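You operate a simulated robot arm through the tools that you are given. There is no shell and no other tool.

Carry out the task below with a simulated two-armed robot. There is one attempt and no reset: what you move stays moved.

JOB
Turn the large ring off, carry the stock pot to the cork mat and wipe the hob clean.
Fine: wait till the hot lamp is out before pot or pad moves; yellow pad on the sauce stain and the dried milk, pad back. What is to be rubbed or washed off counts as gone when no trace of it is left.
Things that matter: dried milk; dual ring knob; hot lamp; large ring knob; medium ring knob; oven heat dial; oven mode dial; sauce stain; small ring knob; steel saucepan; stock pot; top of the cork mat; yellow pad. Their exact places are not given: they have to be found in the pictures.

Only the result counts: the job must be done as asked and must still hold three seconds after the hand-in. Knocking over, shifting, dropping, spilling or breaking anything else fails it.

ROBOT AND FRAMES
Two 7-joint arms with two-finger parallel grippers on one trunk, on a base that moves. Base frame: it is fixed to the floor where the robot stands at the start and does not move with it; the origin is under the middle of the robot, x ahead of it, y to its left, z up. Lengths are in mm, angles in degrees, forces in N, time in s.
The left shoulder is at the start at [124, 171, 1162], the right one opposite. With the tool pointing down near the work surface each hand reaches from about 440 to 920 mm from the robot's upright axis, wherever it stands, measured 20 degrees to its own side. Places, roughly: dried milk [500, 300, 900]; dual ring knob [700, 0, 900]; hot lamp [500, 0, 900]; large ring knob [500, 0, 900]; medium ring knob [600, 0, 900]; oven heat dial [400, 100, 800]; oven mode dial [400, 400, 800]; sauce stain [600, 400, 900]; small ring knob [600, 0, 900]; stock pot (30x21x13 cm) [600, 400, 1000]; top of the cork mat [600, 700, 900]. Payload 4.4 kg a hand.
The tool frame of a hand sits at the grasp point between the pads (the TCP): z along the fingers, y along the line on which they close. The tips reach 23 mm beyond it. The gripper opens to 94 mm. The fingers are 38 mm wide and 10 mm thick; the gripper's body (54 by 96 mm) begins 39 mm behind the TCP.
Orientation is that of the tool frame in the base frame, as a unit quaternion [x, y, z, w]. With the fingers straight down and closing along the base's y, the tool's x points along the base's -x, its y along +y and its z along -z.

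CONTROLS
- The arms move only by the tool send_rows. It takes "left_rows", "right_rows" or both (then of equal length, played together; a hand with none holds still); each is a list of rows, each an object of numbers (a shift or turn left out is 0, a gripper value left out holds the last): "hand": the closure, from 0 (fully open) to 1 (shut); "x", "y", "z": the shift along the tool's x, y, z in units of 50 mm (1.0 is 50 mm); "wx", "wy", "wz": the turn, a rotation vector about the tool's x, y, z in units of 8 degrees (1.0 is 8 degrees). In form: [{"hand": .., "x": .., "y": .., "z": .., "wx": .., "wy": .., "wz": ..}, ...]. A call has 1 to 20 rows; each row shifts and turns the commanded pose from where the row before left it, along the tool's axes as they then stand. A call with a number of a shift or a turn outside -1 to 1 is refused whole. Each row takes 0.2 s and may step no farther than 50 mm and 8.6 degrees from the row before; otherwise, or with a gripper value out of range, the whole call is refused. A pose out of reach is approached as far as the arm can. The call stops where the force on the tool passes 90 N (or 10 N more than at its start, if that is more) or the arm is blocked; 0.2 s more then pass. Each finger travels about 72 mm/s and halts on what it meets, pressing with about 29 N; the grip force reading is that of the motor and also rises with nothing between the fingers. The clock runs only during rows and for 0.2 s after the last one: add rows that do not move to give the fingers time. It gives the time, the measured TCP pose, the force on the tool (base axes), the opening and the grip force at its end, in the units of the frame above (readings bear some noise), with the torque about the TCP (base axes, N m) and any sound that the robot's microphone picked up.
- Cameras (640 x 400 px; columns grow to the right, rows downward): "scene" is now at [241.8, 8.9, 1306.5]; the picture's right is [0.10, -0.99, 0.00], its down [-0.54, -0.06, -0.84] and it looks along [0.83, 0.09, -0.55] (base axes); focal length 214 px, centre (320, 200). "left" rides on the left gripper at [86, -16, -75] in its tool frame; the picture's right is [0.18, 0.98, 0.00], its down [-0.58, 0.11, -0.81] and it looks along [-0.79, 0.15, 0.59] (tool axes); focal length 243 px, centre (320, 200). "right" rides on the right gripper at [86, 16, -75] in its tool frame; the picture's right is [-0.18, 0.98, 0.00], its down [-0.58, -0.11, -0.81] and it looks along [-0.79, -0.15, 0.59] (tool axes); focal length 243 px, centre (320, 200).
- snapshot(camera): a new picture of that camera. The clock stands still meanwhile.
- lift_body(by): moves the trunk up (or, below 0, down) by that many mm; the arms and the scene camera ride with it, the base frame stays. It gives what a move gives, with no picture.
- steer(legs): drives the robot by 1 to 6 legs, each [ahead, left, turn to the left] in mm, mm and degrees, along the robot's own axes; the way and the turn of a leg run together, so that a leg with both is an arc; at most 1500 mm and 180 degrees a leg. The arms and the cameras ride along, it lands a little off, and it stops where it bumps. It gives what a move gives.
- aim_head(pan, tilt): turns the head with the scene camera to pan (to the left, within 80 degrees either way) and tilt (down, from -29 to 69), counted from straight ahead of the robot (the tilt from the chest, where the trunk bows). It gives what a move gives.
- pixel_to_xyz(camera, pixels): for up to 12 pixels [column, row] of the newest picture of that camera ("zoom" is the newest enlarged one), the place [x, y, z] in the base frame of the surface seen there, good to about 2 mm. The clock stands still meanwhile.
- zoom(camera, box): a new picture of the part [left, top, right, bottom] of that camera's present view, enlarged. The clock stands still meanwhile.
- finish_job(): hands the job in; it is judged then, once.

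Leave the grippers open and the arms clear of the work at the hand-in unless told otherwise.

The tools are called as a command line: name --argument value ..., lists and objects as JSON in quotes. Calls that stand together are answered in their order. send_rows: Moves the arms, as the interface text tells. Its arguments: {"type":"object","properties":{"left_rows":{"type":"array","items":{"type":"object","properties":{"hand":{"type":"number"},"x":{"type":"number"},"y":{"type":"number"},"z":{"type":"number"},"wx":{"type":"number"},"wy":{"type":"number"},"wz":{"type":"number"}}}},"right_rows":{"type":"array","items":{"type":"object","properties":{"hand":{"type":"number"},"x":{"type":"number"},"y":{"type":"number"},"z":{"type":"number"},"wx":{"type":"number"},"wy":{"type":"number"},"wz":{"type":"number"}}}}},"required":[]} The other tools are called the same way: lift_body (by) moves the trunk up or down; steer (legs) drives the base; aim_head (pan, tilt) turns the head that bears the scene camera; snapshot (camera) takes a picture; pixel_to_xyz (camera, pixels) gives the place of the surface under pixels of a picture; zoom (camera, box) takes an enlarged picture of a part of a camera's view; finish_job () hands the job in.

At the start:

```text
time: 0.0
left_position: [410.3, 515.0, 1192.6]
left_tool_rot: [0.001, 1.0, 0.0, 0.0]
left_ft_force: [-0.1, 0.1, -0.3]
left_ft_torque: [-0.01, -0.03, 0.04]
left_grip_width: 94.1
left_grasp_force: 0.0
right_position: [386.3, 35.3, 1194.2]
right_tool_rot: [0.0, 1.0, 0.0, 0.0]
right_ft_force: [0.7, 0.0, -0.1]
right_ft_torque: [0.01, 0.04, -0.01]
right_grip_width: 94.3
right_grasp_force: 0.0
trunk travel left (down, up): [-175.0, 213.0]
robot x, y, heading: [1.8, 0.4, 0.3]
head pan, tilt (commanded): [6.0, 33.1]
```

scene: 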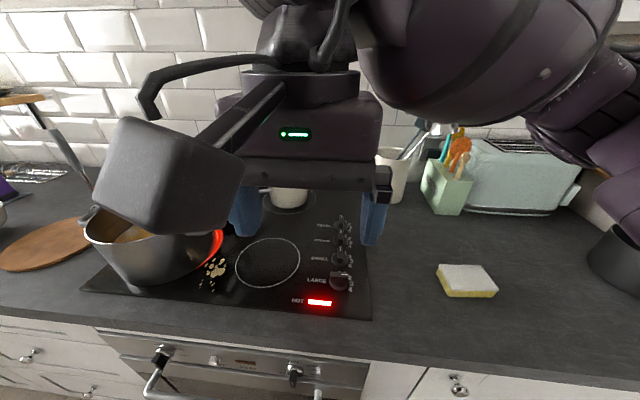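
right: 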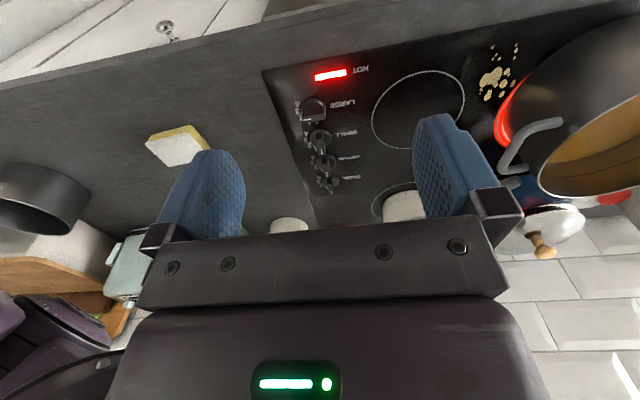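
left: 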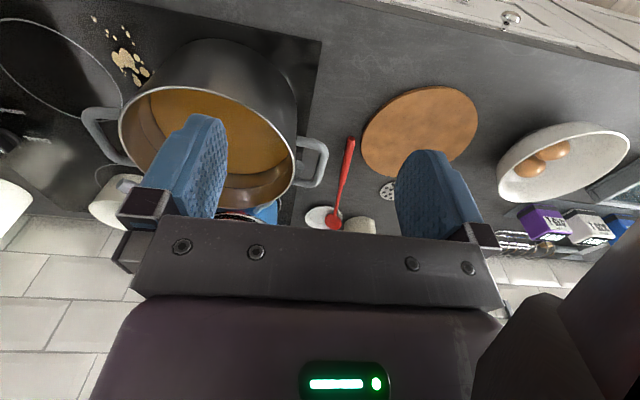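

I see the pot on the glowing large ring, the knob column near (340, 225–285) and a lit red HOT lamp at (320, 301). First I look closer at the knobs and the rest of the scene.

zoom --camera "scene" --box '[260, 200, 400, 320]'

zoom --camera "right" --box '[260, 50, 420, 200]'

zoom --camera "left" --box '[0, 0, 400, 250]'

```text
3.33 times, centred on (330, 260) of scene
```

zoom: 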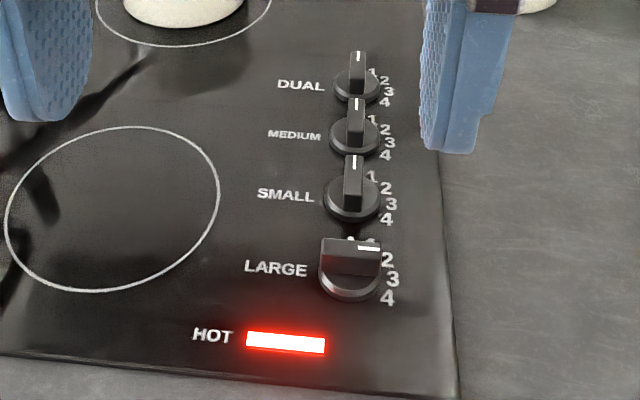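

```text
2.67 times, centred on (340, 125) of right
```

zoom: 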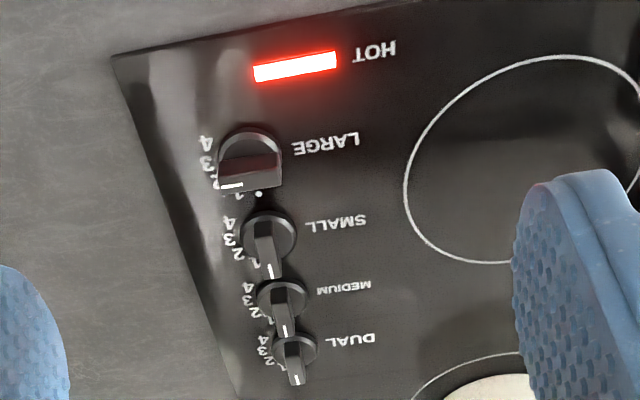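

```text
1.60 times, centred on (200, 125) of left
```

zoom: 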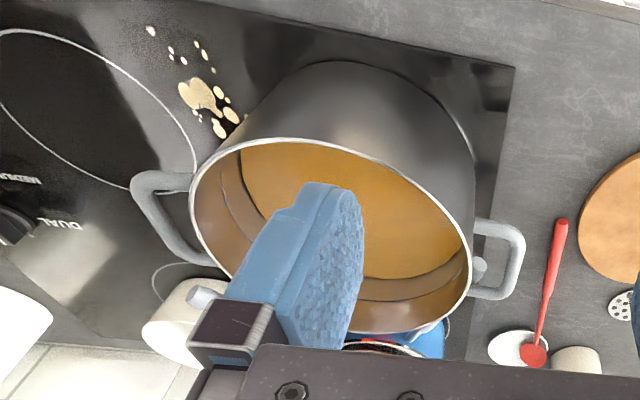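

I query the places of the knobs and the lamp in the right camera, and things around in the scene camera.

snapshot --camera "right"

snapshot --camera "scene"

snapshot --camera "left"

pixel_to_xyz --camera "right" --pixels '[[331, 74], [314, 108], [302, 117], [326, 116], [320, 138], [325, 160], [330, 180], [355, 102], [270, 70], [175, 145], [310, 120]]'

pixel_to_xyz --camera "scene" --pixels '[[342, 275], [340, 290], [320, 301], [467, 280], [443, 290], [490, 293], [213, 268], [370, 318], [82, 288], [45, 245], [294, 375], [160, 355]]'

pixel_to_xyz --camera "left" --pixels '[[130, 60], [110, 38], [145, 72], [95, 110], [90, 125], [120, 160], [325, 150], [320, 182], [300, 140], [420, 130], [215, 85], [240, 120]]'

```text
taken
```

right: 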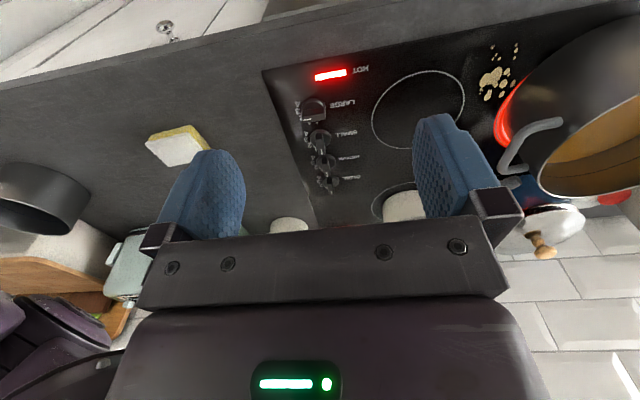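

```text
taken
```

scene: 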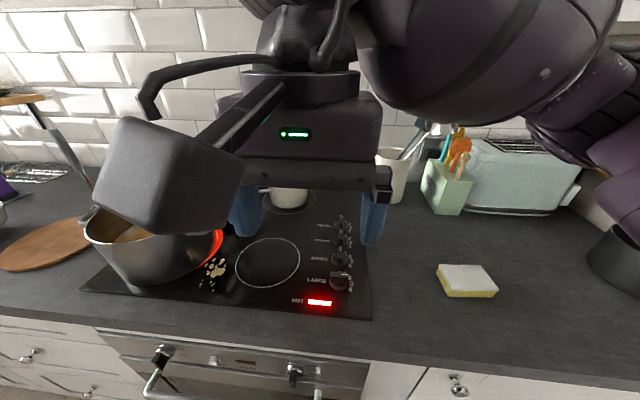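

```text
taken
```

left: 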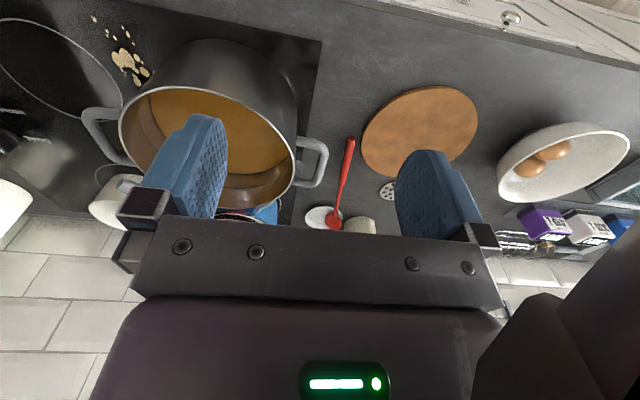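

```text
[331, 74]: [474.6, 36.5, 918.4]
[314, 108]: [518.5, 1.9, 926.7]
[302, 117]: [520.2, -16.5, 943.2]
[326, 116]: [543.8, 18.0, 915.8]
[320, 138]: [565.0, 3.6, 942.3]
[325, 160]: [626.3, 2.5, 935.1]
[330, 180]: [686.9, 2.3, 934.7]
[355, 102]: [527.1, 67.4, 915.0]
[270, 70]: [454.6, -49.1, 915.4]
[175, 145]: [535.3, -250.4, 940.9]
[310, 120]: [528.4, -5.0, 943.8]
```

```text
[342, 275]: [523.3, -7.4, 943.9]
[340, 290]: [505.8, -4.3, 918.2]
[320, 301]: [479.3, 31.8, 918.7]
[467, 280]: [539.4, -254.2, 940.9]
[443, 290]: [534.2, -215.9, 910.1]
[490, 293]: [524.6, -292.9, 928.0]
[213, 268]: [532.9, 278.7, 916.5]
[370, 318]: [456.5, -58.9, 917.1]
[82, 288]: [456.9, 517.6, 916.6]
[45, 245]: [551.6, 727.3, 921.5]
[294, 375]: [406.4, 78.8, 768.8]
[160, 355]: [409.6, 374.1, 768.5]
```

```text
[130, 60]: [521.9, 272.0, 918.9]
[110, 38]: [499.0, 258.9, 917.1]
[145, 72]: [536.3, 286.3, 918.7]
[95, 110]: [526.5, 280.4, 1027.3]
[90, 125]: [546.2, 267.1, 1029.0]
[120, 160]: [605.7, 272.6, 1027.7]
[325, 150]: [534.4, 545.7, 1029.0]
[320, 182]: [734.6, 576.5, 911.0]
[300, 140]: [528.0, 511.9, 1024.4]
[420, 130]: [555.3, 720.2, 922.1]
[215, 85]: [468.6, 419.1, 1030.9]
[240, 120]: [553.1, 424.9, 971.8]
```

The large knob's bar lies across (mark to the right), so it's on and must go counter-clockwise to the dot. I zoom close to measure the bar's ends.

zoom --camera "scene" --box '[315, 250, 370, 300]'

pixel_to_xyz --camera "zoom" --pixels '[[320, 200], [200, 200], [420, 200], [260, 230], [360, 230], [420, 230], [320, 260], [320, 320], [420, 170]]'

```text
8.00 times, centred on (342, 275) of scene
```

zoom: 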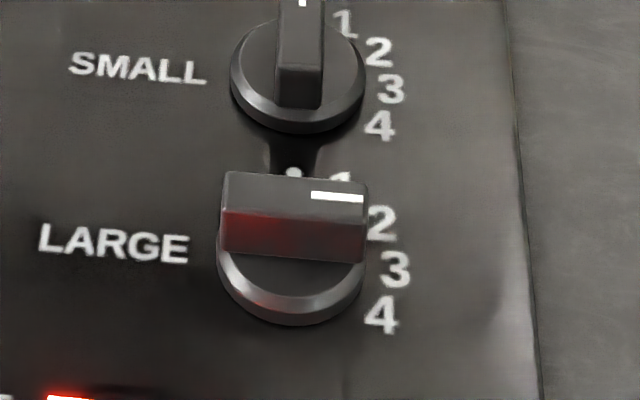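

```text
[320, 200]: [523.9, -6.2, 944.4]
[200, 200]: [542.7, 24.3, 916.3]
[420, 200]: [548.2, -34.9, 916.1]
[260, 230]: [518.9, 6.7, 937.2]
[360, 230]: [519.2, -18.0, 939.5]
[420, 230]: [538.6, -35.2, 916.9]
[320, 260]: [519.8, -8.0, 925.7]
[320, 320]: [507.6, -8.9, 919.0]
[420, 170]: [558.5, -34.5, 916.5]
```

The bar lies along y with its middle at about [525, −2, 944]. I turn the right hand 90° so its fingers close along x, narrowing the opening to ~35 mm.

send_rows --right_rows '[{"wz": 0.9375, "hand": 0.63}, {"wz": 0.9375}, {"wz": 0.9375}, {"wz": 0.9375}, {"wz": 0.9375}, {"wz": 0.9375}, {"wz": 0.9375}, {"wz": 0.9375}, {"wz": 0.9375}, {"wz": 0.9375}, {"wz": 0.9375}, {"wz": 0.9375}, {}]'

```text
time: 2.8
left_position: [409.7, 515.4, 1191.7]
left_tool_rot: [0.0, 1.0, 0.0, 0.0]
left_ft_force: [-0.1, -0.6, -0.4]
left_ft_torque: [-0.01, -0.01, 0.03]
left_grip_width: 94.2
left_grasp_force: 0.1
right_position: [386.5, 35.6, 1196.2]
right_tool_rot: [0.708, 0.706, 0.001, 0.0]
right_ft_force: [0.2, -0.5, -0.4]
right_ft_torque: [0.0, 0.01, 0.0]
right_grip_width: 35.0
right_grasp_force: 0.0
trunk travel left (down, up): [-175.0, 213.0]
robot x, y, heading: [-0.6, 2.5, -0.1]
head pan, tilt (commanded): [6.0, 33.1]
```

The hand turned as wanted. I now move above the knob to about [525, −2.5, 1010].

send_rows --right_rows '[{"y": 0.7, "x": -0.19}, {"y": 0.7, "x": -0.19}, {"y": 0.7, "x": -0.19}, {"y": 0.67, "x": -0.19}, {"z": 0.93}, {"z": 0.93}, {"z": 0.93}, {"z": 0.93}, {}, {}]'

snapshot --camera "right"

snapshot --camera "scene"

```text
time: 5.0
left_position: [410.6, 515.3, 1191.3]
left_tool_rot: [0.0, 1.0, 0.001, 0.001]
left_ft_force: [0.1, 0.9, -0.6]
left_ft_torque: [0.01, 0.01, 0.0]
left_grip_width: 93.9
left_grasp_force: 0.0
right_position: [525.4, -2.4, 1009.7]
right_tool_rot: [0.707, 0.707, 0.001, 0.0]
right_ft_force: [-0.4, -0.4, 0.2]
right_ft_torque: [0.01, 0.0, 0.02]
right_grip_width: 34.9
right_grasp_force: 0.0
trunk travel left (down, up): [-175.0, 213.0]
robot x, y, heading: [-1.3, 1.7, 0.1]
head pan, tilt (commanded): [6.0, 33.1]
```

```text
taken
```

right: 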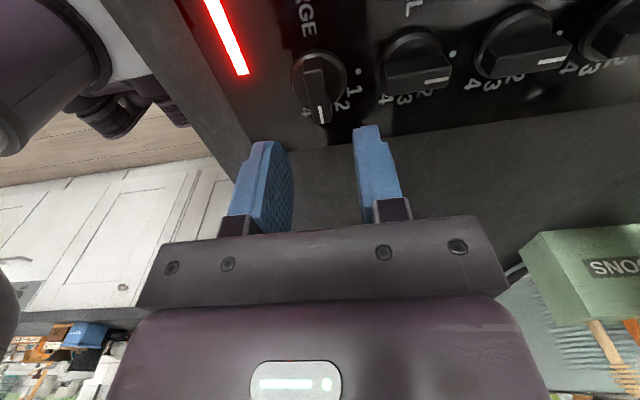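

```text
taken
```

scene: 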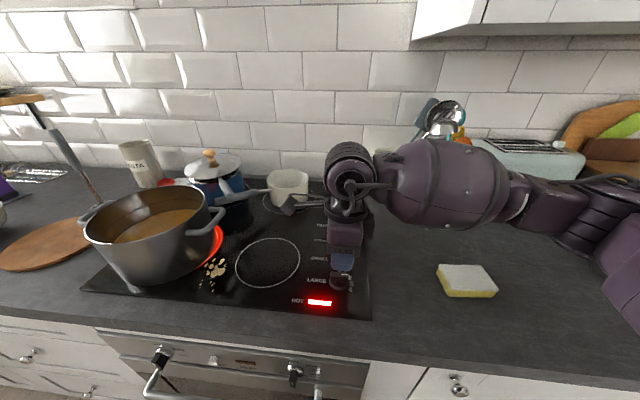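

The hand hovers above the large knob. In the right picture the bar runs from (313, 70) to (322, 123); I measure it.

zoom --camera "right" --box '[270, 30, 370, 140]'

pixel_to_xyz --camera "right" --pixels '[[314, 74], [317, 90], [320, 105], [322, 119], [308, 90], [325, 90], [296, 75], [344, 75], [420, 75], [388, 70]]'

```text
3.64 times, centred on (320, 85) of right
```

zoom: 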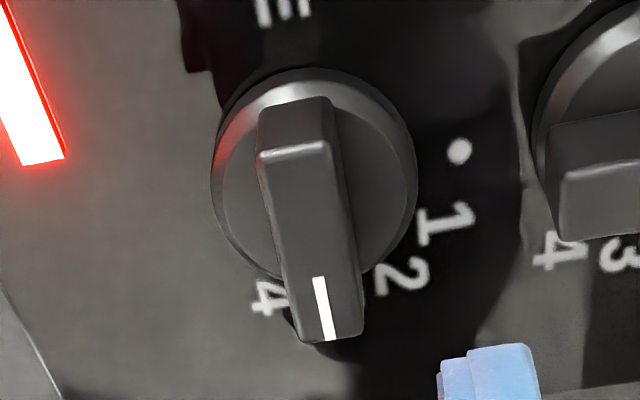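

```text
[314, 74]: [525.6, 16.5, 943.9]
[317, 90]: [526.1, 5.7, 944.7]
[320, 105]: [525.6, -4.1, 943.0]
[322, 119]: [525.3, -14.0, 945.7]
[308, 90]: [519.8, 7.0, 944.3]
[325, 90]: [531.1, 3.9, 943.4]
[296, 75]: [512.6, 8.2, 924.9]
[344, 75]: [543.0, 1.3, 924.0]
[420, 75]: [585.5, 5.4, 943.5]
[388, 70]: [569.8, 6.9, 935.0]
```

The bar is centred at about [525.6, −1], disk top at z 925. I lower the TCP to z 952 (tips at 929) and close on the bar.

send_rows --right_rows '[{"z": 0.4, "x": 0.03}, {"z": 0.4}, {"z": 0.35}, {}, {"hand": 0.8}, {"hand": 0.9}, {"hand": 1.0}, {"hand": 1.0}]'

snapshot --camera "right"

```text
time: 6.8
left_position: [410.5, 515.1, 1192.0]
left_tool_rot: [0.0, 1.0, 0.0, 0.001]
left_ft_force: [0.0, 0.0, -0.6]
left_ft_torque: [0.0, 0.0, -0.04]
left_grip_width: 94.2
left_grasp_force: 0.0
right_position: [524.8, 0.3, 952.0]
right_tool_rot: [0.707, 0.707, 0.0, -0.001]
right_ft_force: [-3.7, 0.0, -0.6]
right_ft_torque: [0.13, 0.05, -0.01]
right_grip_width: 12.9
right_grasp_force: 45.1
trunk travel left (down, up): [-175.0, 213.0]
robot x, y, heading: [-1.3, 1.8, 0.1]
head pan, tilt (commanded): [6.0, 33.1]
```

```text
taken
```

right: 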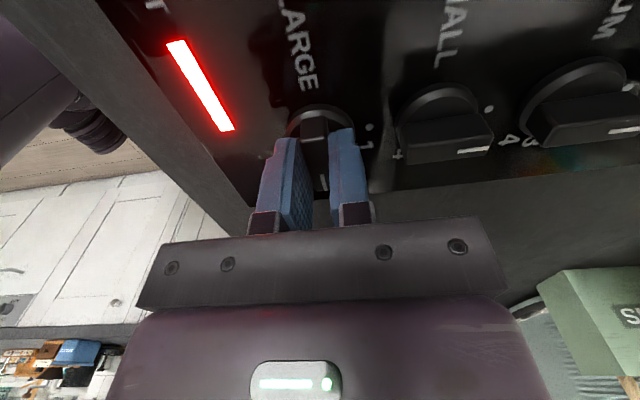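

The bar is held (12.9 mm). Now I turn counter-clockwise seen from above (tool wz negative), first 78°.

send_rows --right_rows '[{"wz": -0.75}, {"wz": -0.75}, {"wz": -0.75}, {"wz": -0.75}, {"wz": -0.75}, {"wz": -0.75}, {"wz": -0.75}, {"wz": -0.75}, {"wz": -0.75}, {"wz": -0.75}, {"wz": -0.75}, {"wz": -0.75}, {"wz": -0.75}, {}]'

snapshot --camera "right"

```text
time: 9.8
left_position: [409.3, 515.4, 1192.1]
left_tool_rot: [0.0, 1.0, -0.001, 0.0]
left_ft_force: [0.5, 0.1, -0.6]
left_ft_torque: [-0.01, 0.0, -0.03]
left_grip_width: 93.8
left_grasp_force: 0.1
right_position: [524.4, 0.7, 952.9]
right_tool_rot: [0.103, 0.995, -0.001, 0.0]
right_ft_force: [-6.1, 7.6, 3.2]
right_ft_torque: [0.34, 1.02, 0.02]
right_grip_width: 13.1
right_grasp_force: 45.6
trunk travel left (down, up): [-175.0, 213.0]
robot x, y, heading: [0.4, -1.2, -0.1]
head pan, tilt (commanded): [6.0, 33.1]
```

```text
taken
```

right: 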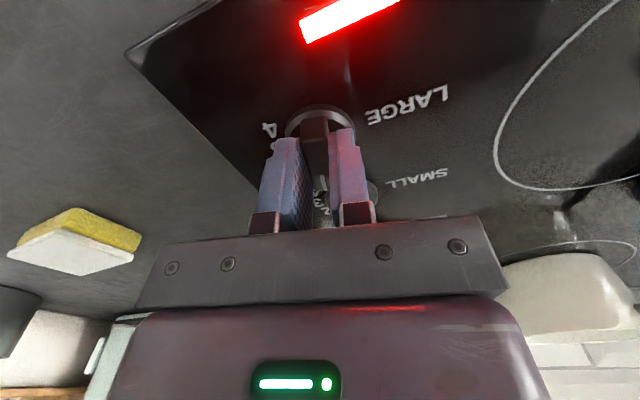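

The knob follows; about 12° remain. I finish the turn.

send_rows --right_rows '[{"wz": -0.5}, {"wz": -0.5}, {"wz": -0.5}, {}]'

snapshot --camera "scene"

```text
time: 10.8
left_position: [407.9, 515.4, 1193.8]
left_tool_rot: [0.0, 1.0, 0.0, 0.001]
left_ft_force: [-0.7, 0.7, -0.4]
left_ft_torque: [0.03, -0.03, 0.01]
left_grip_width: 94.1
left_grasp_force: 0.1
right_position: [525.3, -1.0, 952.2]
right_tool_rot: [-0.001, 1.0, -0.001, 0.001]
right_ft_force: [-8.4, 4.2, 3.3]
right_ft_torque: [0.02, 1.18, -0.04]
right_grip_width: 13.1
right_grasp_force: 44.7
trunk travel left (down, up): [-175.0, 213.0]
robot x, y, heading: [0.6, -1.5, -0.0]
head pan, tilt (commanded): [6.0, 33.1]
```

```text
taken
```

scene: 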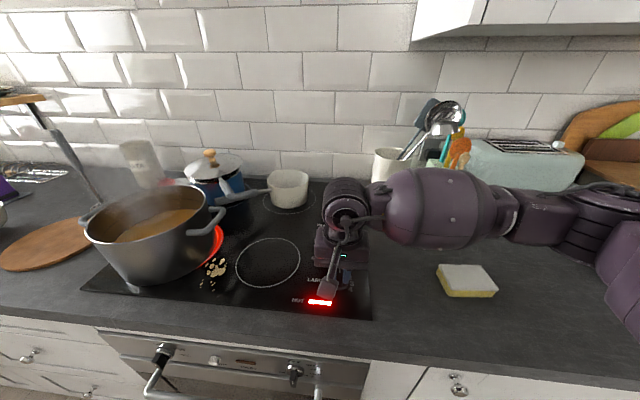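

Turned through. I open the fingers slightly (to ~35 mm), rise, and check the knob.

send_rows --right_rows '[{"hand": 0.63}, {"hand": 0.63}, {"z": -0.5}, {"z": -1}, {"z": -1}, {}]'

snapshot --camera "right"

zoom --camera "right" --box '[250, 20, 410, 180]'

snapshot --camera "scene"

```text
time: 12.2
left_position: [410.2, 515.2, 1192.5]
left_tool_rot: [0.0, 1.0, 0.0, 0.0]
left_ft_force: [-0.3, 0.2, 0.6]
left_ft_torque: [-0.01, 0.0, 0.03]
left_grip_width: 94.1
left_grasp_force: 0.1
right_position: [525.7, -1.9, 1077.3]
right_tool_rot: [0.0, 1.0, 0.001, -0.001]
right_ft_force: [1.1, -0.4, 0.1]
right_ft_torque: [0.0, 0.02, 0.06]
right_grip_width: 34.7
right_grasp_force: 0.1
trunk travel left (down, up): [-175.0, 213.0]
robot x, y, heading: [2.2, -2.3, 0.1]
head pan, tilt (commanded): [6.0, 33.1]
```

```text
taken
```

right: 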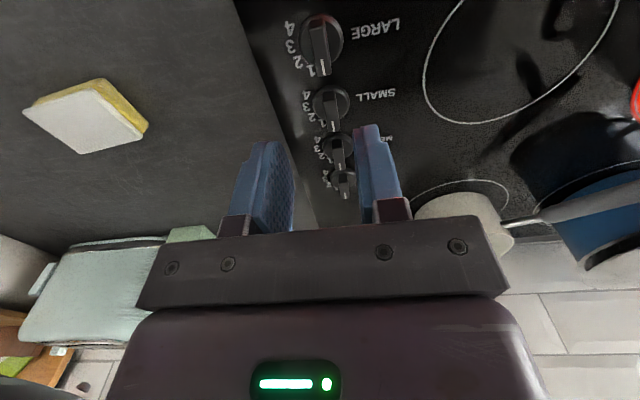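

```text
2.50 times, centred on (330, 100) of right
```

zoom: 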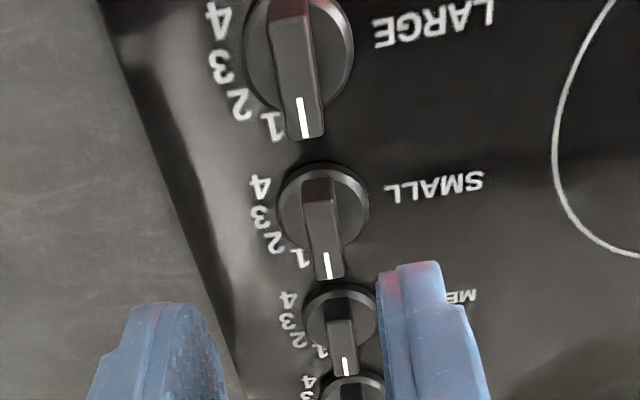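

```text
taken
```

scene: 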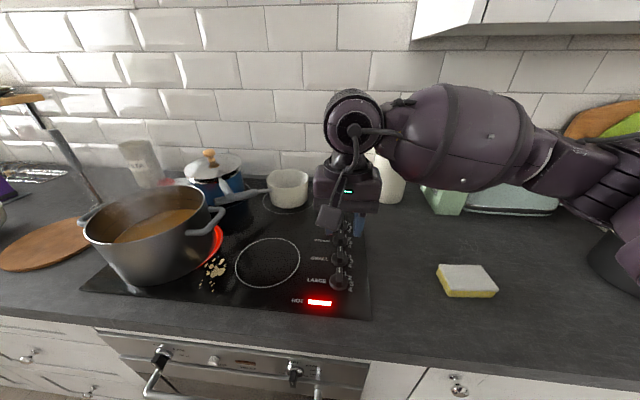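

The large knob now points like the other three (off), but the lamp still glows. While waiting, I look around: head to the left.

aim_head --pan 45 --tilt 35

snapshot --camera "scene"

```text
time: 13.2
left_position: [411.0, 514.8, 1191.5]
left_tool_rot: [0.0, 1.0, -0.001, 0.0]
left_ft_force: [0.3, -0.4, 0.7]
left_ft_torque: [-0.02, 0.04, -0.01]
left_grip_width: 94.1
left_grasp_force: 0.1
right_position: [524.6, -0.6, 1077.3]
right_tool_rot: [0.0, 1.0, 0.0, -0.001]
right_ft_force: [-0.1, -0.1, -0.1]
right_ft_torque: [0.03, -0.01, 0.0]
right_grip_width: 34.9
right_grasp_force: 0.0
trunk travel left (down, up): [-175.0, 213.0]
robot x, y, heading: [0.8, -3.5, -0.1]
head pan, tilt (commanded): [45.0, 35.0]
```

```text
taken
```

scene: 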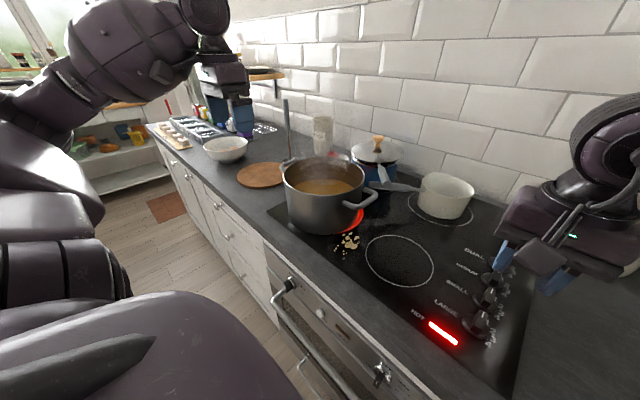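

I zoom into the area left of the pot to check the rod and the mat.

zoom --camera "scene" --box '[180, 60, 420, 260]'

pixel_to_xyz --camera "scene" --pixels '[[286, 100], [288, 135], [265, 75], [237, 175], [286, 175], [262, 164], [262, 187], [322, 120], [378, 138], [225, 150], [283, 75], [250, 78]]'

```text
2.00 times, centred on (300, 160) of scene
```

zoom: 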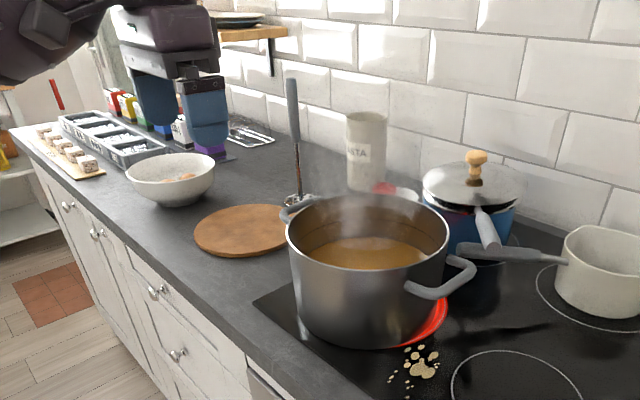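

```text
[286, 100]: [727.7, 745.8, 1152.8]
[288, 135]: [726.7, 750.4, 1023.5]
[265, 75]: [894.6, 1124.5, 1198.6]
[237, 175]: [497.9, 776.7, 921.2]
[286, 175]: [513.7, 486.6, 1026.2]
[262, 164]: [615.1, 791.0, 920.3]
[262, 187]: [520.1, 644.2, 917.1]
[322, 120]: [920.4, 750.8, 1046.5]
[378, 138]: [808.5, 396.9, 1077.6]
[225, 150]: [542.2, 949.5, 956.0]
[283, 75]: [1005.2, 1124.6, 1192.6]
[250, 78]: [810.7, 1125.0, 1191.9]
```

The masher stands upright at about [727, 748], to be kept clear of. Now I wait some seconds with still rows and watch the lamp.

send_rows --right_rows '[{}, {}, {}, {}, {}, {}, {}, {}, {}, {}, {}, {}, {}, {}, {}, {}, {}, {}, {}, {}]'

snapshot --camera "scene"

```text
time: 17.4
left_position: [410.5, 515.2, 1192.4]
left_tool_rot: [0.0, 1.0, -0.001, -0.001]
left_ft_force: [0.4, 0.3, -0.4]
left_ft_torque: [0.01, 0.01, 0.01]
left_grip_width: 94.1
left_grasp_force: 0.1
right_position: [526.0, -1.4, 1079.1]
right_tool_rot: [0.0, 1.0, 0.0, 0.0]
right_ft_force: [-0.6, -0.1, 0.2]
right_ft_torque: [0.02, -0.01, -0.04]
right_grip_width: 34.8
right_grasp_force: 0.1
trunk travel left (down, up): [-175.0, 213.0]
robot x, y, heading: [-0.2, 0.3, -0.1]
head pan, tilt (commanded): [45.0, 35.0]
```

```text
taken
```

scene: 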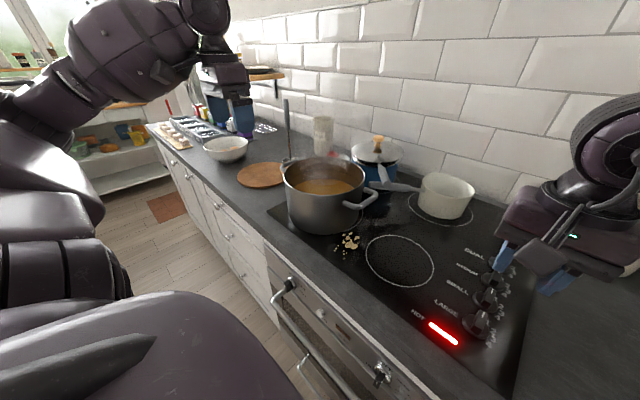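

The ring's glow is gone, the lamp at (443, 332) is still red. I raise the right hand well above everything while waiting.

send_rows --right_rows '[{"z": -0.8, "hand": 0.0}, {"z": -0.8}, {"z": -0.7}, {}, {}, {}, {}, {}, {}, {}]'

steer --legs '[[0, 410, 0]]'

aim_head --pan 0 --tilt 45

snapshot --camera "scene"

```text
time: 19.6
left_position: [409.6, 514.1, 1191.5]
left_tool_rot: [0.001, 1.0, 0.0, 0.0]
left_ft_force: [1.1, -0.4, -0.7]
left_ft_torque: [0.01, 0.0, 0.01]
left_grip_width: 94.3
left_grasp_force: 0.1
right_position: [526.0, -0.3, 1193.5]
right_tool_rot: [0.0, 1.0, 0.0, 0.0]
right_ft_force: [-0.3, 0.2, 0.7]
right_ft_torque: [0.01, -0.04, -0.01]
right_grip_width: 93.9
right_grasp_force: 0.0
trunk travel left (down, up): [-175.0, 213.0]
robot x, y, heading: [4.3, 0.3, -0.1]
head pan, tilt (commanded): [45.0, 35.0]
```

```text
time: 23.8
left_position: [409.2, 926.0, 1191.4]
left_tool_rot: [0.0, 1.0, 0.001, -0.001]
left_ft_force: [0.1, 0.8, 0.4]
left_ft_torque: [-0.01, -0.02, 0.01]
left_grip_width: 94.0
left_grasp_force: 0.1
right_position: [524.8, 411.0, 1193.9]
right_tool_rot: [0.001, 1.0, 0.0, 0.0]
right_ft_force: [-0.5, 0.5, 0.5]
right_ft_torque: [-0.03, 0.01, -0.01]
right_grip_width: 94.1
right_grasp_force: 0.0
trunk travel left (down, up): [-175.0, 213.0]
robot x, y, heading: [0.8, 413.1, -0.1]
head pan, tilt (commanded): [45.0, 35.0]
```

```text
time: 24.9
left_position: [409.5, 926.3, 1191.0]
left_tool_rot: [-0.001, 1.0, 0.0, 0.0]
left_ft_force: [0.0, 0.1, 0.2]
left_ft_torque: [-0.01, 0.01, 0.03]
left_grip_width: 93.7
left_grasp_force: 0.0
right_position: [525.5, 410.9, 1194.0]
right_tool_rot: [0.0, 1.0, 0.0, 0.0]
right_ft_force: [-0.4, -0.4, -0.4]
right_ft_torque: [0.02, 0.0, -0.03]
right_grip_width: 93.9
right_grasp_force: 0.1
trunk travel left (down, up): [-175.0, 213.0]
robot x, y, heading: [-0.6, 411.4, -0.1]
head pan, tilt (commanded): [0.0, 45.0]
```

```text
taken
```

scene: 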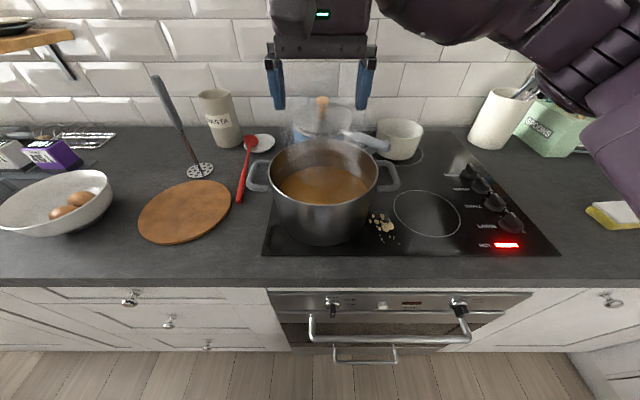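

Now the whole scene is clear; the lamp at (506, 245) is still lit. I measure the pot handles, mat edges, red spoon, bowl and masher.

zoom --camera "scene" --box '[220, 110, 420, 260]'

pixel_to_xyz --camera "scene" --pixels '[[139, 212], [230, 205], [188, 181], [183, 243], [185, 212], [238, 200], [258, 176], [390, 176], [323, 208], [325, 140], [112, 195], [200, 172]]'

pixel_to_xyz --camera "zoom" --pixels '[[90, 205], [100, 190], [110, 170], [112, 245], [128, 265], [100, 225], [555, 195], [565, 215], [540, 172], [530, 255], [170, 210], [500, 210]]'

```text
2.67 times, centred on (320, 185) of scene
```

zoom: 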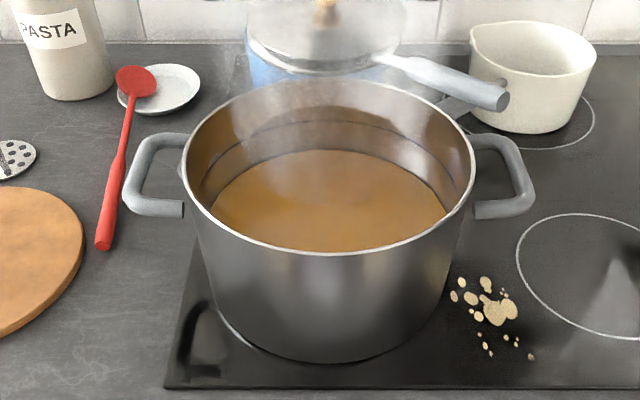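

```text
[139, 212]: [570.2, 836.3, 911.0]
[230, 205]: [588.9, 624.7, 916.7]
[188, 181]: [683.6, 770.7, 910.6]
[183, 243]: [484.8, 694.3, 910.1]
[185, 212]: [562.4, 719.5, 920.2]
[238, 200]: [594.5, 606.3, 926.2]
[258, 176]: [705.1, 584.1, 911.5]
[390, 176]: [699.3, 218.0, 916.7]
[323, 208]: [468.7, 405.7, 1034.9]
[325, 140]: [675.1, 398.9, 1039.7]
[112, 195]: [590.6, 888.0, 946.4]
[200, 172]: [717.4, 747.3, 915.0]
```

```text
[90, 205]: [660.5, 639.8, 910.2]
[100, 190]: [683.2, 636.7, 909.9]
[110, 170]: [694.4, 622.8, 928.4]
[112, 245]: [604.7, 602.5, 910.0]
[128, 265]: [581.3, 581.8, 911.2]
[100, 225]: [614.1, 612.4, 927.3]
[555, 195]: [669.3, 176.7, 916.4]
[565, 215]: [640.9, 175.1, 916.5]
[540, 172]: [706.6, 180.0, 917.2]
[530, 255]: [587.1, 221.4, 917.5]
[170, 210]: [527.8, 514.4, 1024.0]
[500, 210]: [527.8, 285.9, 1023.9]
```

I measure the loops of both handles precisely, in the zoom picture: left bar around (135, 180), right bar around (522, 180).

pixel_to_xyz --camera "zoom" --pixels '[[134, 200], [137, 180], [143, 160], [155, 145], [170, 137], [152, 207], [525, 200], [519, 180], [512, 160], [500, 145], [485, 140], [160, 180]]'

pixel_to_xyz --camera "zoom" --pixels '[[184, 180], [473, 180], [200, 200], [330, 252], [330, 78], [320, 200], [490, 180], [170, 170], [105, 240], [120, 160], [320, 360], [240, 340]]'

```text
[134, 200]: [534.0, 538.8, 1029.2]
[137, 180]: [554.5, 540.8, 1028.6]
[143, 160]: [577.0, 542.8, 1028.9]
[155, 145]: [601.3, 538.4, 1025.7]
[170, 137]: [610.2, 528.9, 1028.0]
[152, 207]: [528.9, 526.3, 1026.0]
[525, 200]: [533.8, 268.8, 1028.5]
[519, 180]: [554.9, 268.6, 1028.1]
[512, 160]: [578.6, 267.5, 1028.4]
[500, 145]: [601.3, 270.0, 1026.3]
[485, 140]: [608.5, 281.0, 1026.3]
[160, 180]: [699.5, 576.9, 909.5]
```

```text
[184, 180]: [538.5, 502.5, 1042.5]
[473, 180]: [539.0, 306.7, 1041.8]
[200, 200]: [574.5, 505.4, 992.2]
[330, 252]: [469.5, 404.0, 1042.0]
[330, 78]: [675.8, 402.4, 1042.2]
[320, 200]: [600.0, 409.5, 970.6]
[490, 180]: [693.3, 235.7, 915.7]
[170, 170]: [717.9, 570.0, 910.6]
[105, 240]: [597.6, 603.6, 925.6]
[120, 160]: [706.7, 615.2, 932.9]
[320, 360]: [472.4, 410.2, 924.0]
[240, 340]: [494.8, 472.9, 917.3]
```

The pot is centred at about [572.6, 404], rim at z 1042; handle bars at y 541 and 268.5, top z 1029. Now I measure the cork mat in a zoom.

zoom --camera "scene" --box '[120, 160, 260, 260]'

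pixel_to_xyz --camera "zoom" --pixels '[[90, 240], [100, 260], [500, 180], [495, 200], [300, 100], [380, 95], [450, 115], [250, 365], [180, 350], [300, 355], [300, 230], [200, 150]]'

zoom --camera "scene" --box '[460, 160, 560, 260]'

```text
4.00 times, centred on (190, 210) of scene
```

zoom: 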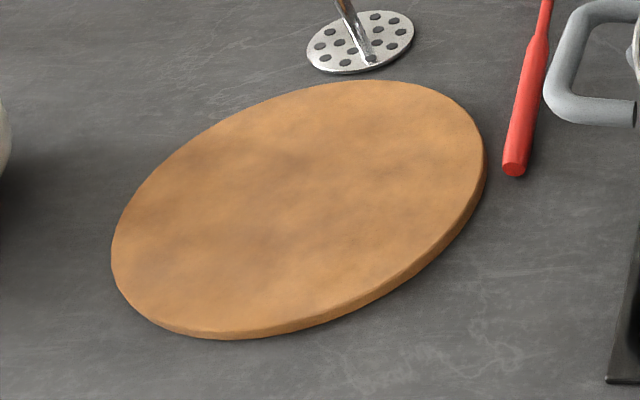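

```text
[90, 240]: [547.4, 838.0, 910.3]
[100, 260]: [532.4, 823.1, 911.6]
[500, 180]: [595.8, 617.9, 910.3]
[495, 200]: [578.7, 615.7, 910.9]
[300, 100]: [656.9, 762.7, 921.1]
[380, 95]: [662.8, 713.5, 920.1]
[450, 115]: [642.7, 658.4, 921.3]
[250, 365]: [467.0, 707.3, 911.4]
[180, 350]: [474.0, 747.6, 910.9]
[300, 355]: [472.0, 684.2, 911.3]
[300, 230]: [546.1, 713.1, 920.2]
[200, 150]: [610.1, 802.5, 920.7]
```

```text
4.00 times, centred on (510, 210) of scene
```

zoom: 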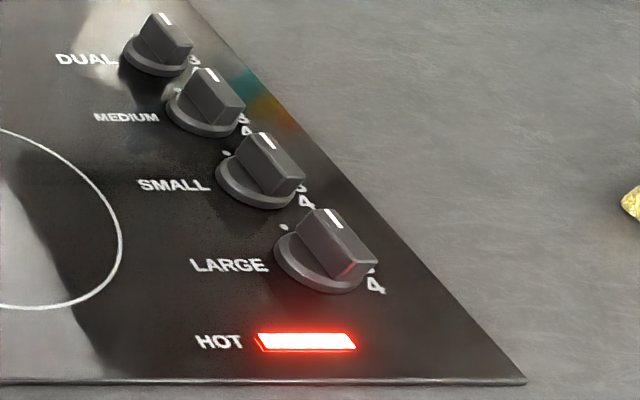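

The knob column is parallel now. I pick more points just inside the mat's edge.

pixel_to_xyz --camera "zoom" --pixels '[[330, 220]]'

zoom --camera "scene" --box '[120, 160, 260, 260]'

pixel_to_xyz --camera "zoom" --pixels '[[114, 245], [120, 215], [483, 160], [480, 180], [360, 83], [340, 84], [230, 330], [210, 328], [270, 325], [143, 300], [470, 125], [410, 260]]'

```text
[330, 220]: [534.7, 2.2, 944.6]
```

```text
4.00 times, centred on (190, 210) of scene
```

zoom: 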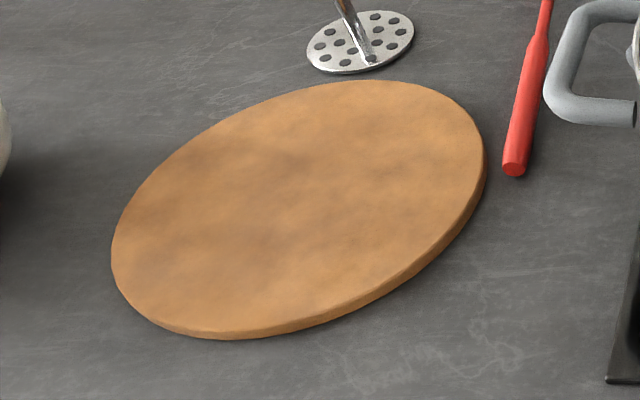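

```text
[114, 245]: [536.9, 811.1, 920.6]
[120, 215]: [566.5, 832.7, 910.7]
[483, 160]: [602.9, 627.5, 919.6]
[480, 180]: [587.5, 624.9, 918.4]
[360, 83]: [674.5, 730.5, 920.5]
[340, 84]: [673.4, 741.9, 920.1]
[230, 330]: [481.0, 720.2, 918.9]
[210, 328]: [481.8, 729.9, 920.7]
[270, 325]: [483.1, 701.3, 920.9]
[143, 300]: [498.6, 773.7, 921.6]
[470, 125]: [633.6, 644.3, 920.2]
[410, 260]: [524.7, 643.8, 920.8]
```

The mat is a disc centred near [578, 722], radius 97, top z 921. I now bring both hands above the handles (z ≈ 1110, fingers at 30 mm opening), not touching the pot, while the lamp cools.

send_rows --left_rows '[{"x": -0.357, "y": -0.856, "hand": 0.68}, {"x": -0.357, "y": -0.856}, {"x": -0.357, "y": -0.856}, {"x": -0.357, "y": -0.856}, {"x": -0.357, "y": -0.856}, {"x": -0.357, "y": -0.856}, {"x": -0.357, "y": -0.856}, {"x": -0.357, "y": -0.856}, {"x": -0.357, "y": -0.856}, {"z": 0.54}, {"z": 0.54}, {"z": 0.54}, {}, {}]' --right_rows '[{"x": -0.099, "y": -0.317, "hand": 0.68}, {"x": -0.099, "y": -0.317}, {"x": -0.099, "y": -0.317}, {"x": -0.099, "y": -0.317}, {"x": -0.099, "y": -0.317}, {"x": -0.099, "y": -0.317}, {"x": -0.099, "y": -0.317}, {"x": -0.099, "y": -0.317}, {"x": -0.099, "y": -0.317}, {"z": 0.56}, {"z": 0.56}, {"z": 0.56}, {}, {}]'

snapshot --camera "scene"

snapshot --camera "left"

snapshot --camera "right"

```text
time: 27.9
left_position: [557.1, 573.0, 1111.2]
left_tool_rot: [-0.001, 1.0, 0.0, 0.0]
left_ft_force: [0.2, -0.2, 0.3]
left_ft_torque: [-0.01, 0.02, -0.03]
left_grip_width: 30.3
left_grasp_force: 0.1
left hand out of reach, approached as far as the arm can: row 9
right_position: [570.8, 268.6, 1109.3]
right_tool_rot: [0.0, 1.0, -0.001, 0.0]
right_ft_force: [-0.7, 0.9, 0.0]
right_ft_torque: [0.06, 0.03, -0.04]
right_grip_width: 30.4
right_grasp_force: 0.1
trunk travel left (down, up): [-175.0, 213.0]
robot x, y, heading: [-1.0, 412.5, -0.5]
head pan, tilt (commanded): [0.0, 45.0]
```

```text
taken
```

scene: 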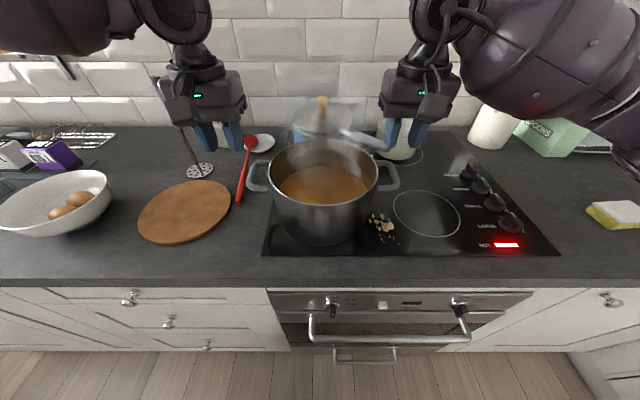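

```text
taken
```

left: 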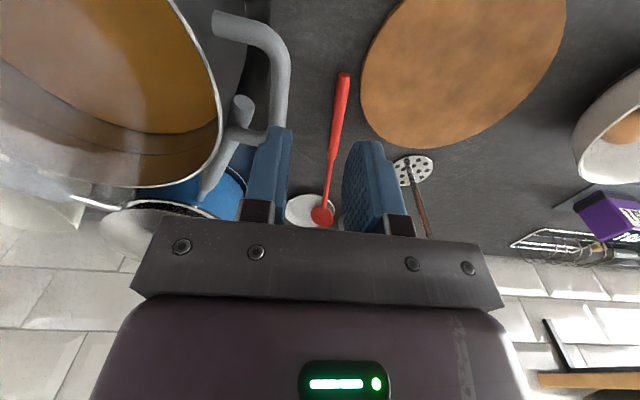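

```text
taken
```

right: 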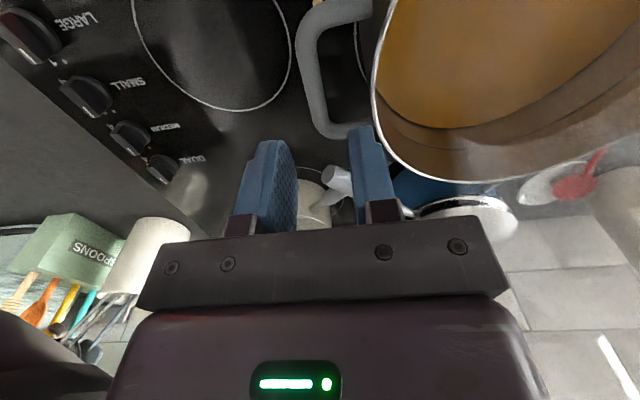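

The left hand stopped at [557, 573]; the higher pose was out of reach. At the lower height I try again to reach [570, 541]; the lamp is still red.

send_rows --left_rows '[{"x": -0.13, "y": -0.32}, {"x": -0.13, "y": -0.32}, {}, {}]'

```text
time: 28.9
left_position: [555.6, 573.4, 1110.5]
left_tool_rot: [0.0, 1.0, 0.0, 0.0]
left_ft_force: [0.1, -0.2, 1.1]
left_ft_torque: [-0.01, -0.01, 0.02]
left_grip_width: 29.8
left_grasp_force: 0.1
left hand out of reach, approached as far as the arm can: row 1, 2
right_position: [570.4, 267.7, 1109.1]
right_tool_rot: [0.0, 1.0, 0.0, 0.0]
right_ft_force: [-0.8, 0.5, -0.1]
right_ft_torque: [0.01, 0.03, 0.02]
right_grip_width: 30.0
right_grasp_force: 0.0
trunk travel left (down, up): [-175.0, 213.0]
robot x, y, heading: [2.1, 409.3, -0.1]
head pan, tilt (commanded): [0.0, 45.0]
```

Left arm's limit is towards the middle. I drive 60 mm to the right so the left hand has room (hands stay 45 mm above the pot rim), then reposition.

steer --legs '[[0, -60, 0]]'

```text
time: 30.1
left_position: [556.4, 513.7, 1111.0]
left_tool_rot: [0.0, 1.0, 0.001, 0.0]
left_ft_force: [0.1, -0.3, 0.7]
left_ft_torque: [0.01, -0.01, 0.0]
left_grip_width: 30.2
left_grasp_force: 0.0
right_position: [571.1, 207.9, 1110.5]
right_tool_rot: [0.0, 1.0, 0.0, 0.0]
right_ft_force: [-0.2, -0.5, 0.8]
right_ft_torque: [0.02, -0.03, 0.04]
right_grip_width: 30.0
right_grasp_force: 0.0
trunk travel left (down, up): [-175.0, 213.0]
robot x, y, heading: [-0.9, 349.9, 0.2]
head pan, tilt (commanded): [0.0, 45.0]
```

Now I align: left to [570, 541], right to [570, 268.5].

send_rows --left_rows '[{"y": 0.273}, {"x": -0.136, "y": 0.273}, {"x": -0.136}, {}, {}]' --right_rows '[{"y": 0.404, "x": 0.02}, {"y": 0.404}, {"y": 0.404}, {}, {}]'

snapshot --camera "scene"

```text
time: 31.3
left_position: [570.0, 540.6, 1111.7]
left_tool_rot: [0.0, 1.0, 0.0, 0.0]
left_ft_force: [0.2, -0.8, -0.6]
left_ft_torque: [-0.01, -0.01, 0.01]
left_grip_width: 29.9
left_grasp_force: 0.1
right_position: [570.2, 268.9, 1109.3]
right_tool_rot: [0.0, 1.0, 0.0, 0.0]
right_ft_force: [0.0, 0.3, -0.3]
right_ft_torque: [0.01, -0.04, 0.01]
right_grip_width: 30.2
right_grasp_force: 0.1
trunk travel left (down, up): [-175.0, 213.0]
robot x, y, heading: [2.3, 348.9, -0.1]
head pan, tilt (commanded): [0.0, 45.0]
```

```text
taken
```

scene: 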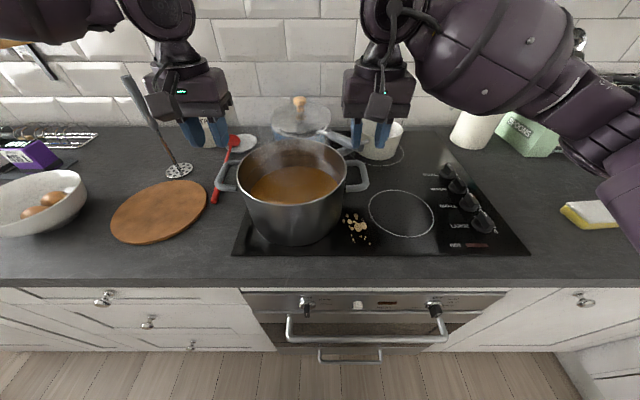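

The lamp at (477, 245) looks dark now. I zoom to confirm, and check the finger alignment on both handles.

zoom --camera "scene" --box '[430, 160, 530, 260]'

snapshot --camera "left"

snapshot --camera "right"

```text
4.00 times, centred on (480, 210) of scene
```

zoom: 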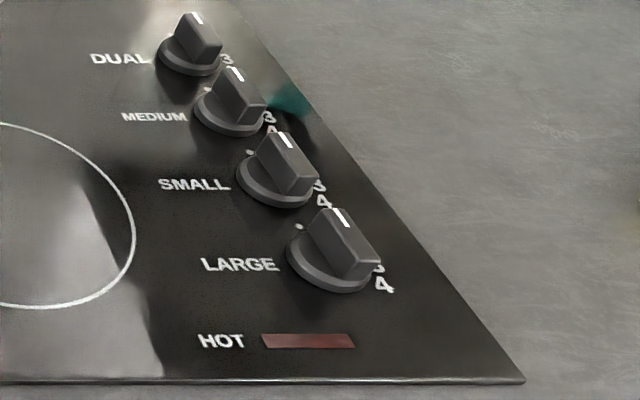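

```text
taken
```

left: 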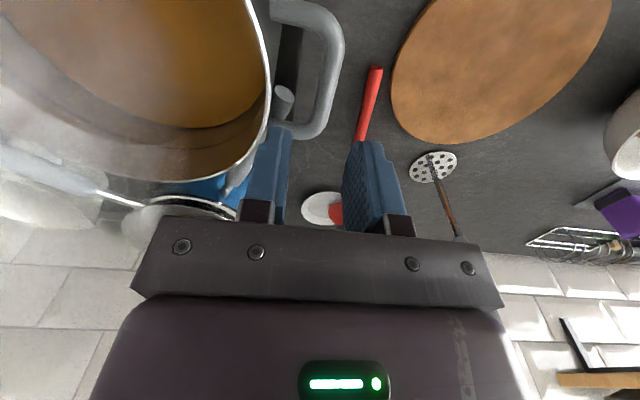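

```text
taken
```

right: 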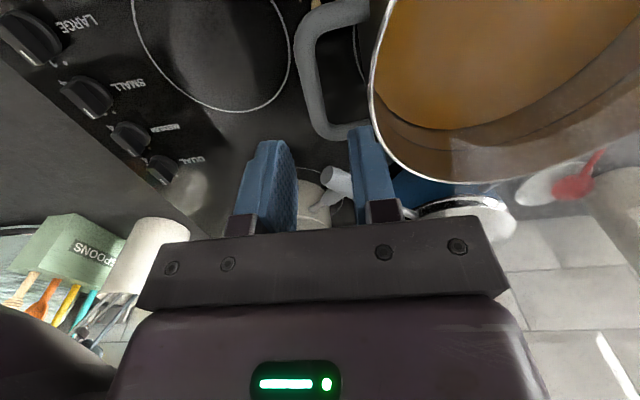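

The lamp is out (dull dark red). I check handle bar positions with the hand cameras before lowering.

pixel_to_xyz --camera "left" --pixels '[[334, 50], [333, 80], [327, 105], [322, 60], [343, 60], [263, 60]]'

pixel_to_xyz --camera "right" --pixels '[[307, 50], [310, 80], [316, 105], [297, 60], [318, 60], [376, 60]]'

```text
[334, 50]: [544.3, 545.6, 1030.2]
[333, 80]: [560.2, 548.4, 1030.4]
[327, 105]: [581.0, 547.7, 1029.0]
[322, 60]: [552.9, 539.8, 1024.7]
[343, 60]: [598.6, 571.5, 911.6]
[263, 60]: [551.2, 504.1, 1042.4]
```

```text
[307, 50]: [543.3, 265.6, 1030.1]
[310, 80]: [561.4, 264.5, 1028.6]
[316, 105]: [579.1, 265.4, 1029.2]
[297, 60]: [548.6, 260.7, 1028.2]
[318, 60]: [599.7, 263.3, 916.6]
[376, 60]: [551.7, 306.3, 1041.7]
```

Refined: bars at y ≈ 545 and 265.5. I lower both hands over the bars to z ≈ 1025, fingers still open at 30 mm.

send_rows --left_rows '[{"y": 0.09}, {"z": 0.43}, {"z": 0.43}, {"z": 0.43}, {"z": 0.44}, {}]' --right_rows '[{"y": -0.07}, {"z": 0.42}, {"z": 0.42}, {"z": 0.42}, {"z": 0.43}, {}]'

snapshot --camera "left"

snapshot --camera "right"

snapshot --camera "scene"

```text
time: 32.7
left_position: [570.5, 545.2, 1026.0]
left_tool_rot: [0.0, 1.0, 0.0, 0.001]
left_ft_force: [-0.5, 0.5, -0.5]
left_ft_torque: [-0.01, -0.01, 0.01]
left_grip_width: 30.2
left_grasp_force: 0.1
right_position: [570.3, 266.9, 1025.5]
right_tool_rot: [0.0, 1.0, 0.0, 0.0]
right_ft_force: [-0.2, 0.7, -0.2]
right_ft_torque: [-0.02, 0.0, 0.02]
right_grip_width: 30.0
right_grasp_force: 0.1
trunk travel left (down, up): [-175.0, 213.0]
robot x, y, heading: [-1.7, 351.9, -0.0]
head pan, tilt (commanded): [0.0, 45.0]
```

```text
taken
```

left: 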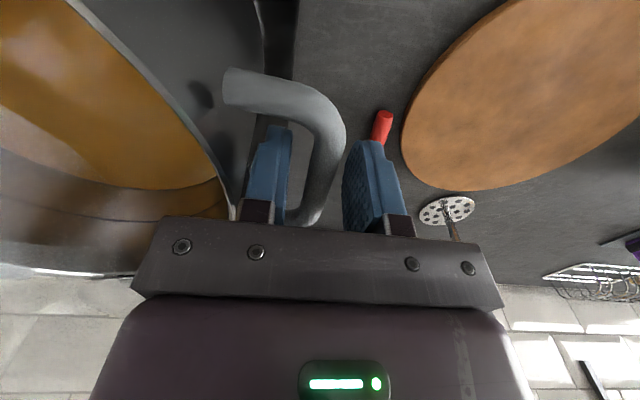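

```text
taken
```

right: 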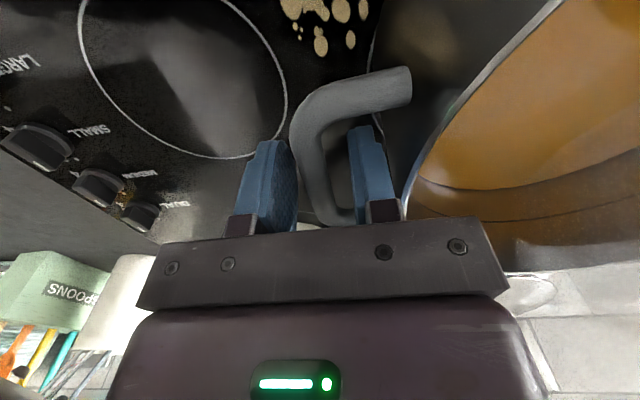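

```text
taken
```

scene: 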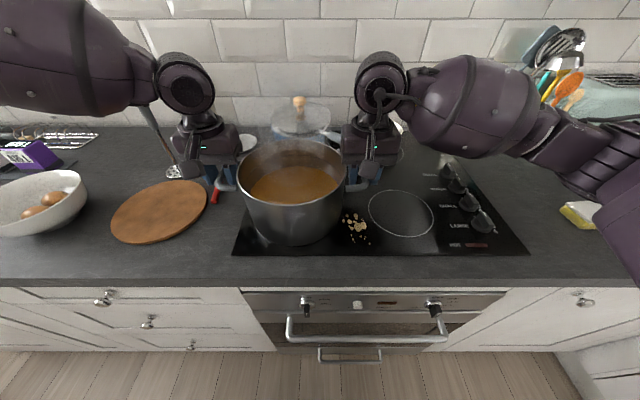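

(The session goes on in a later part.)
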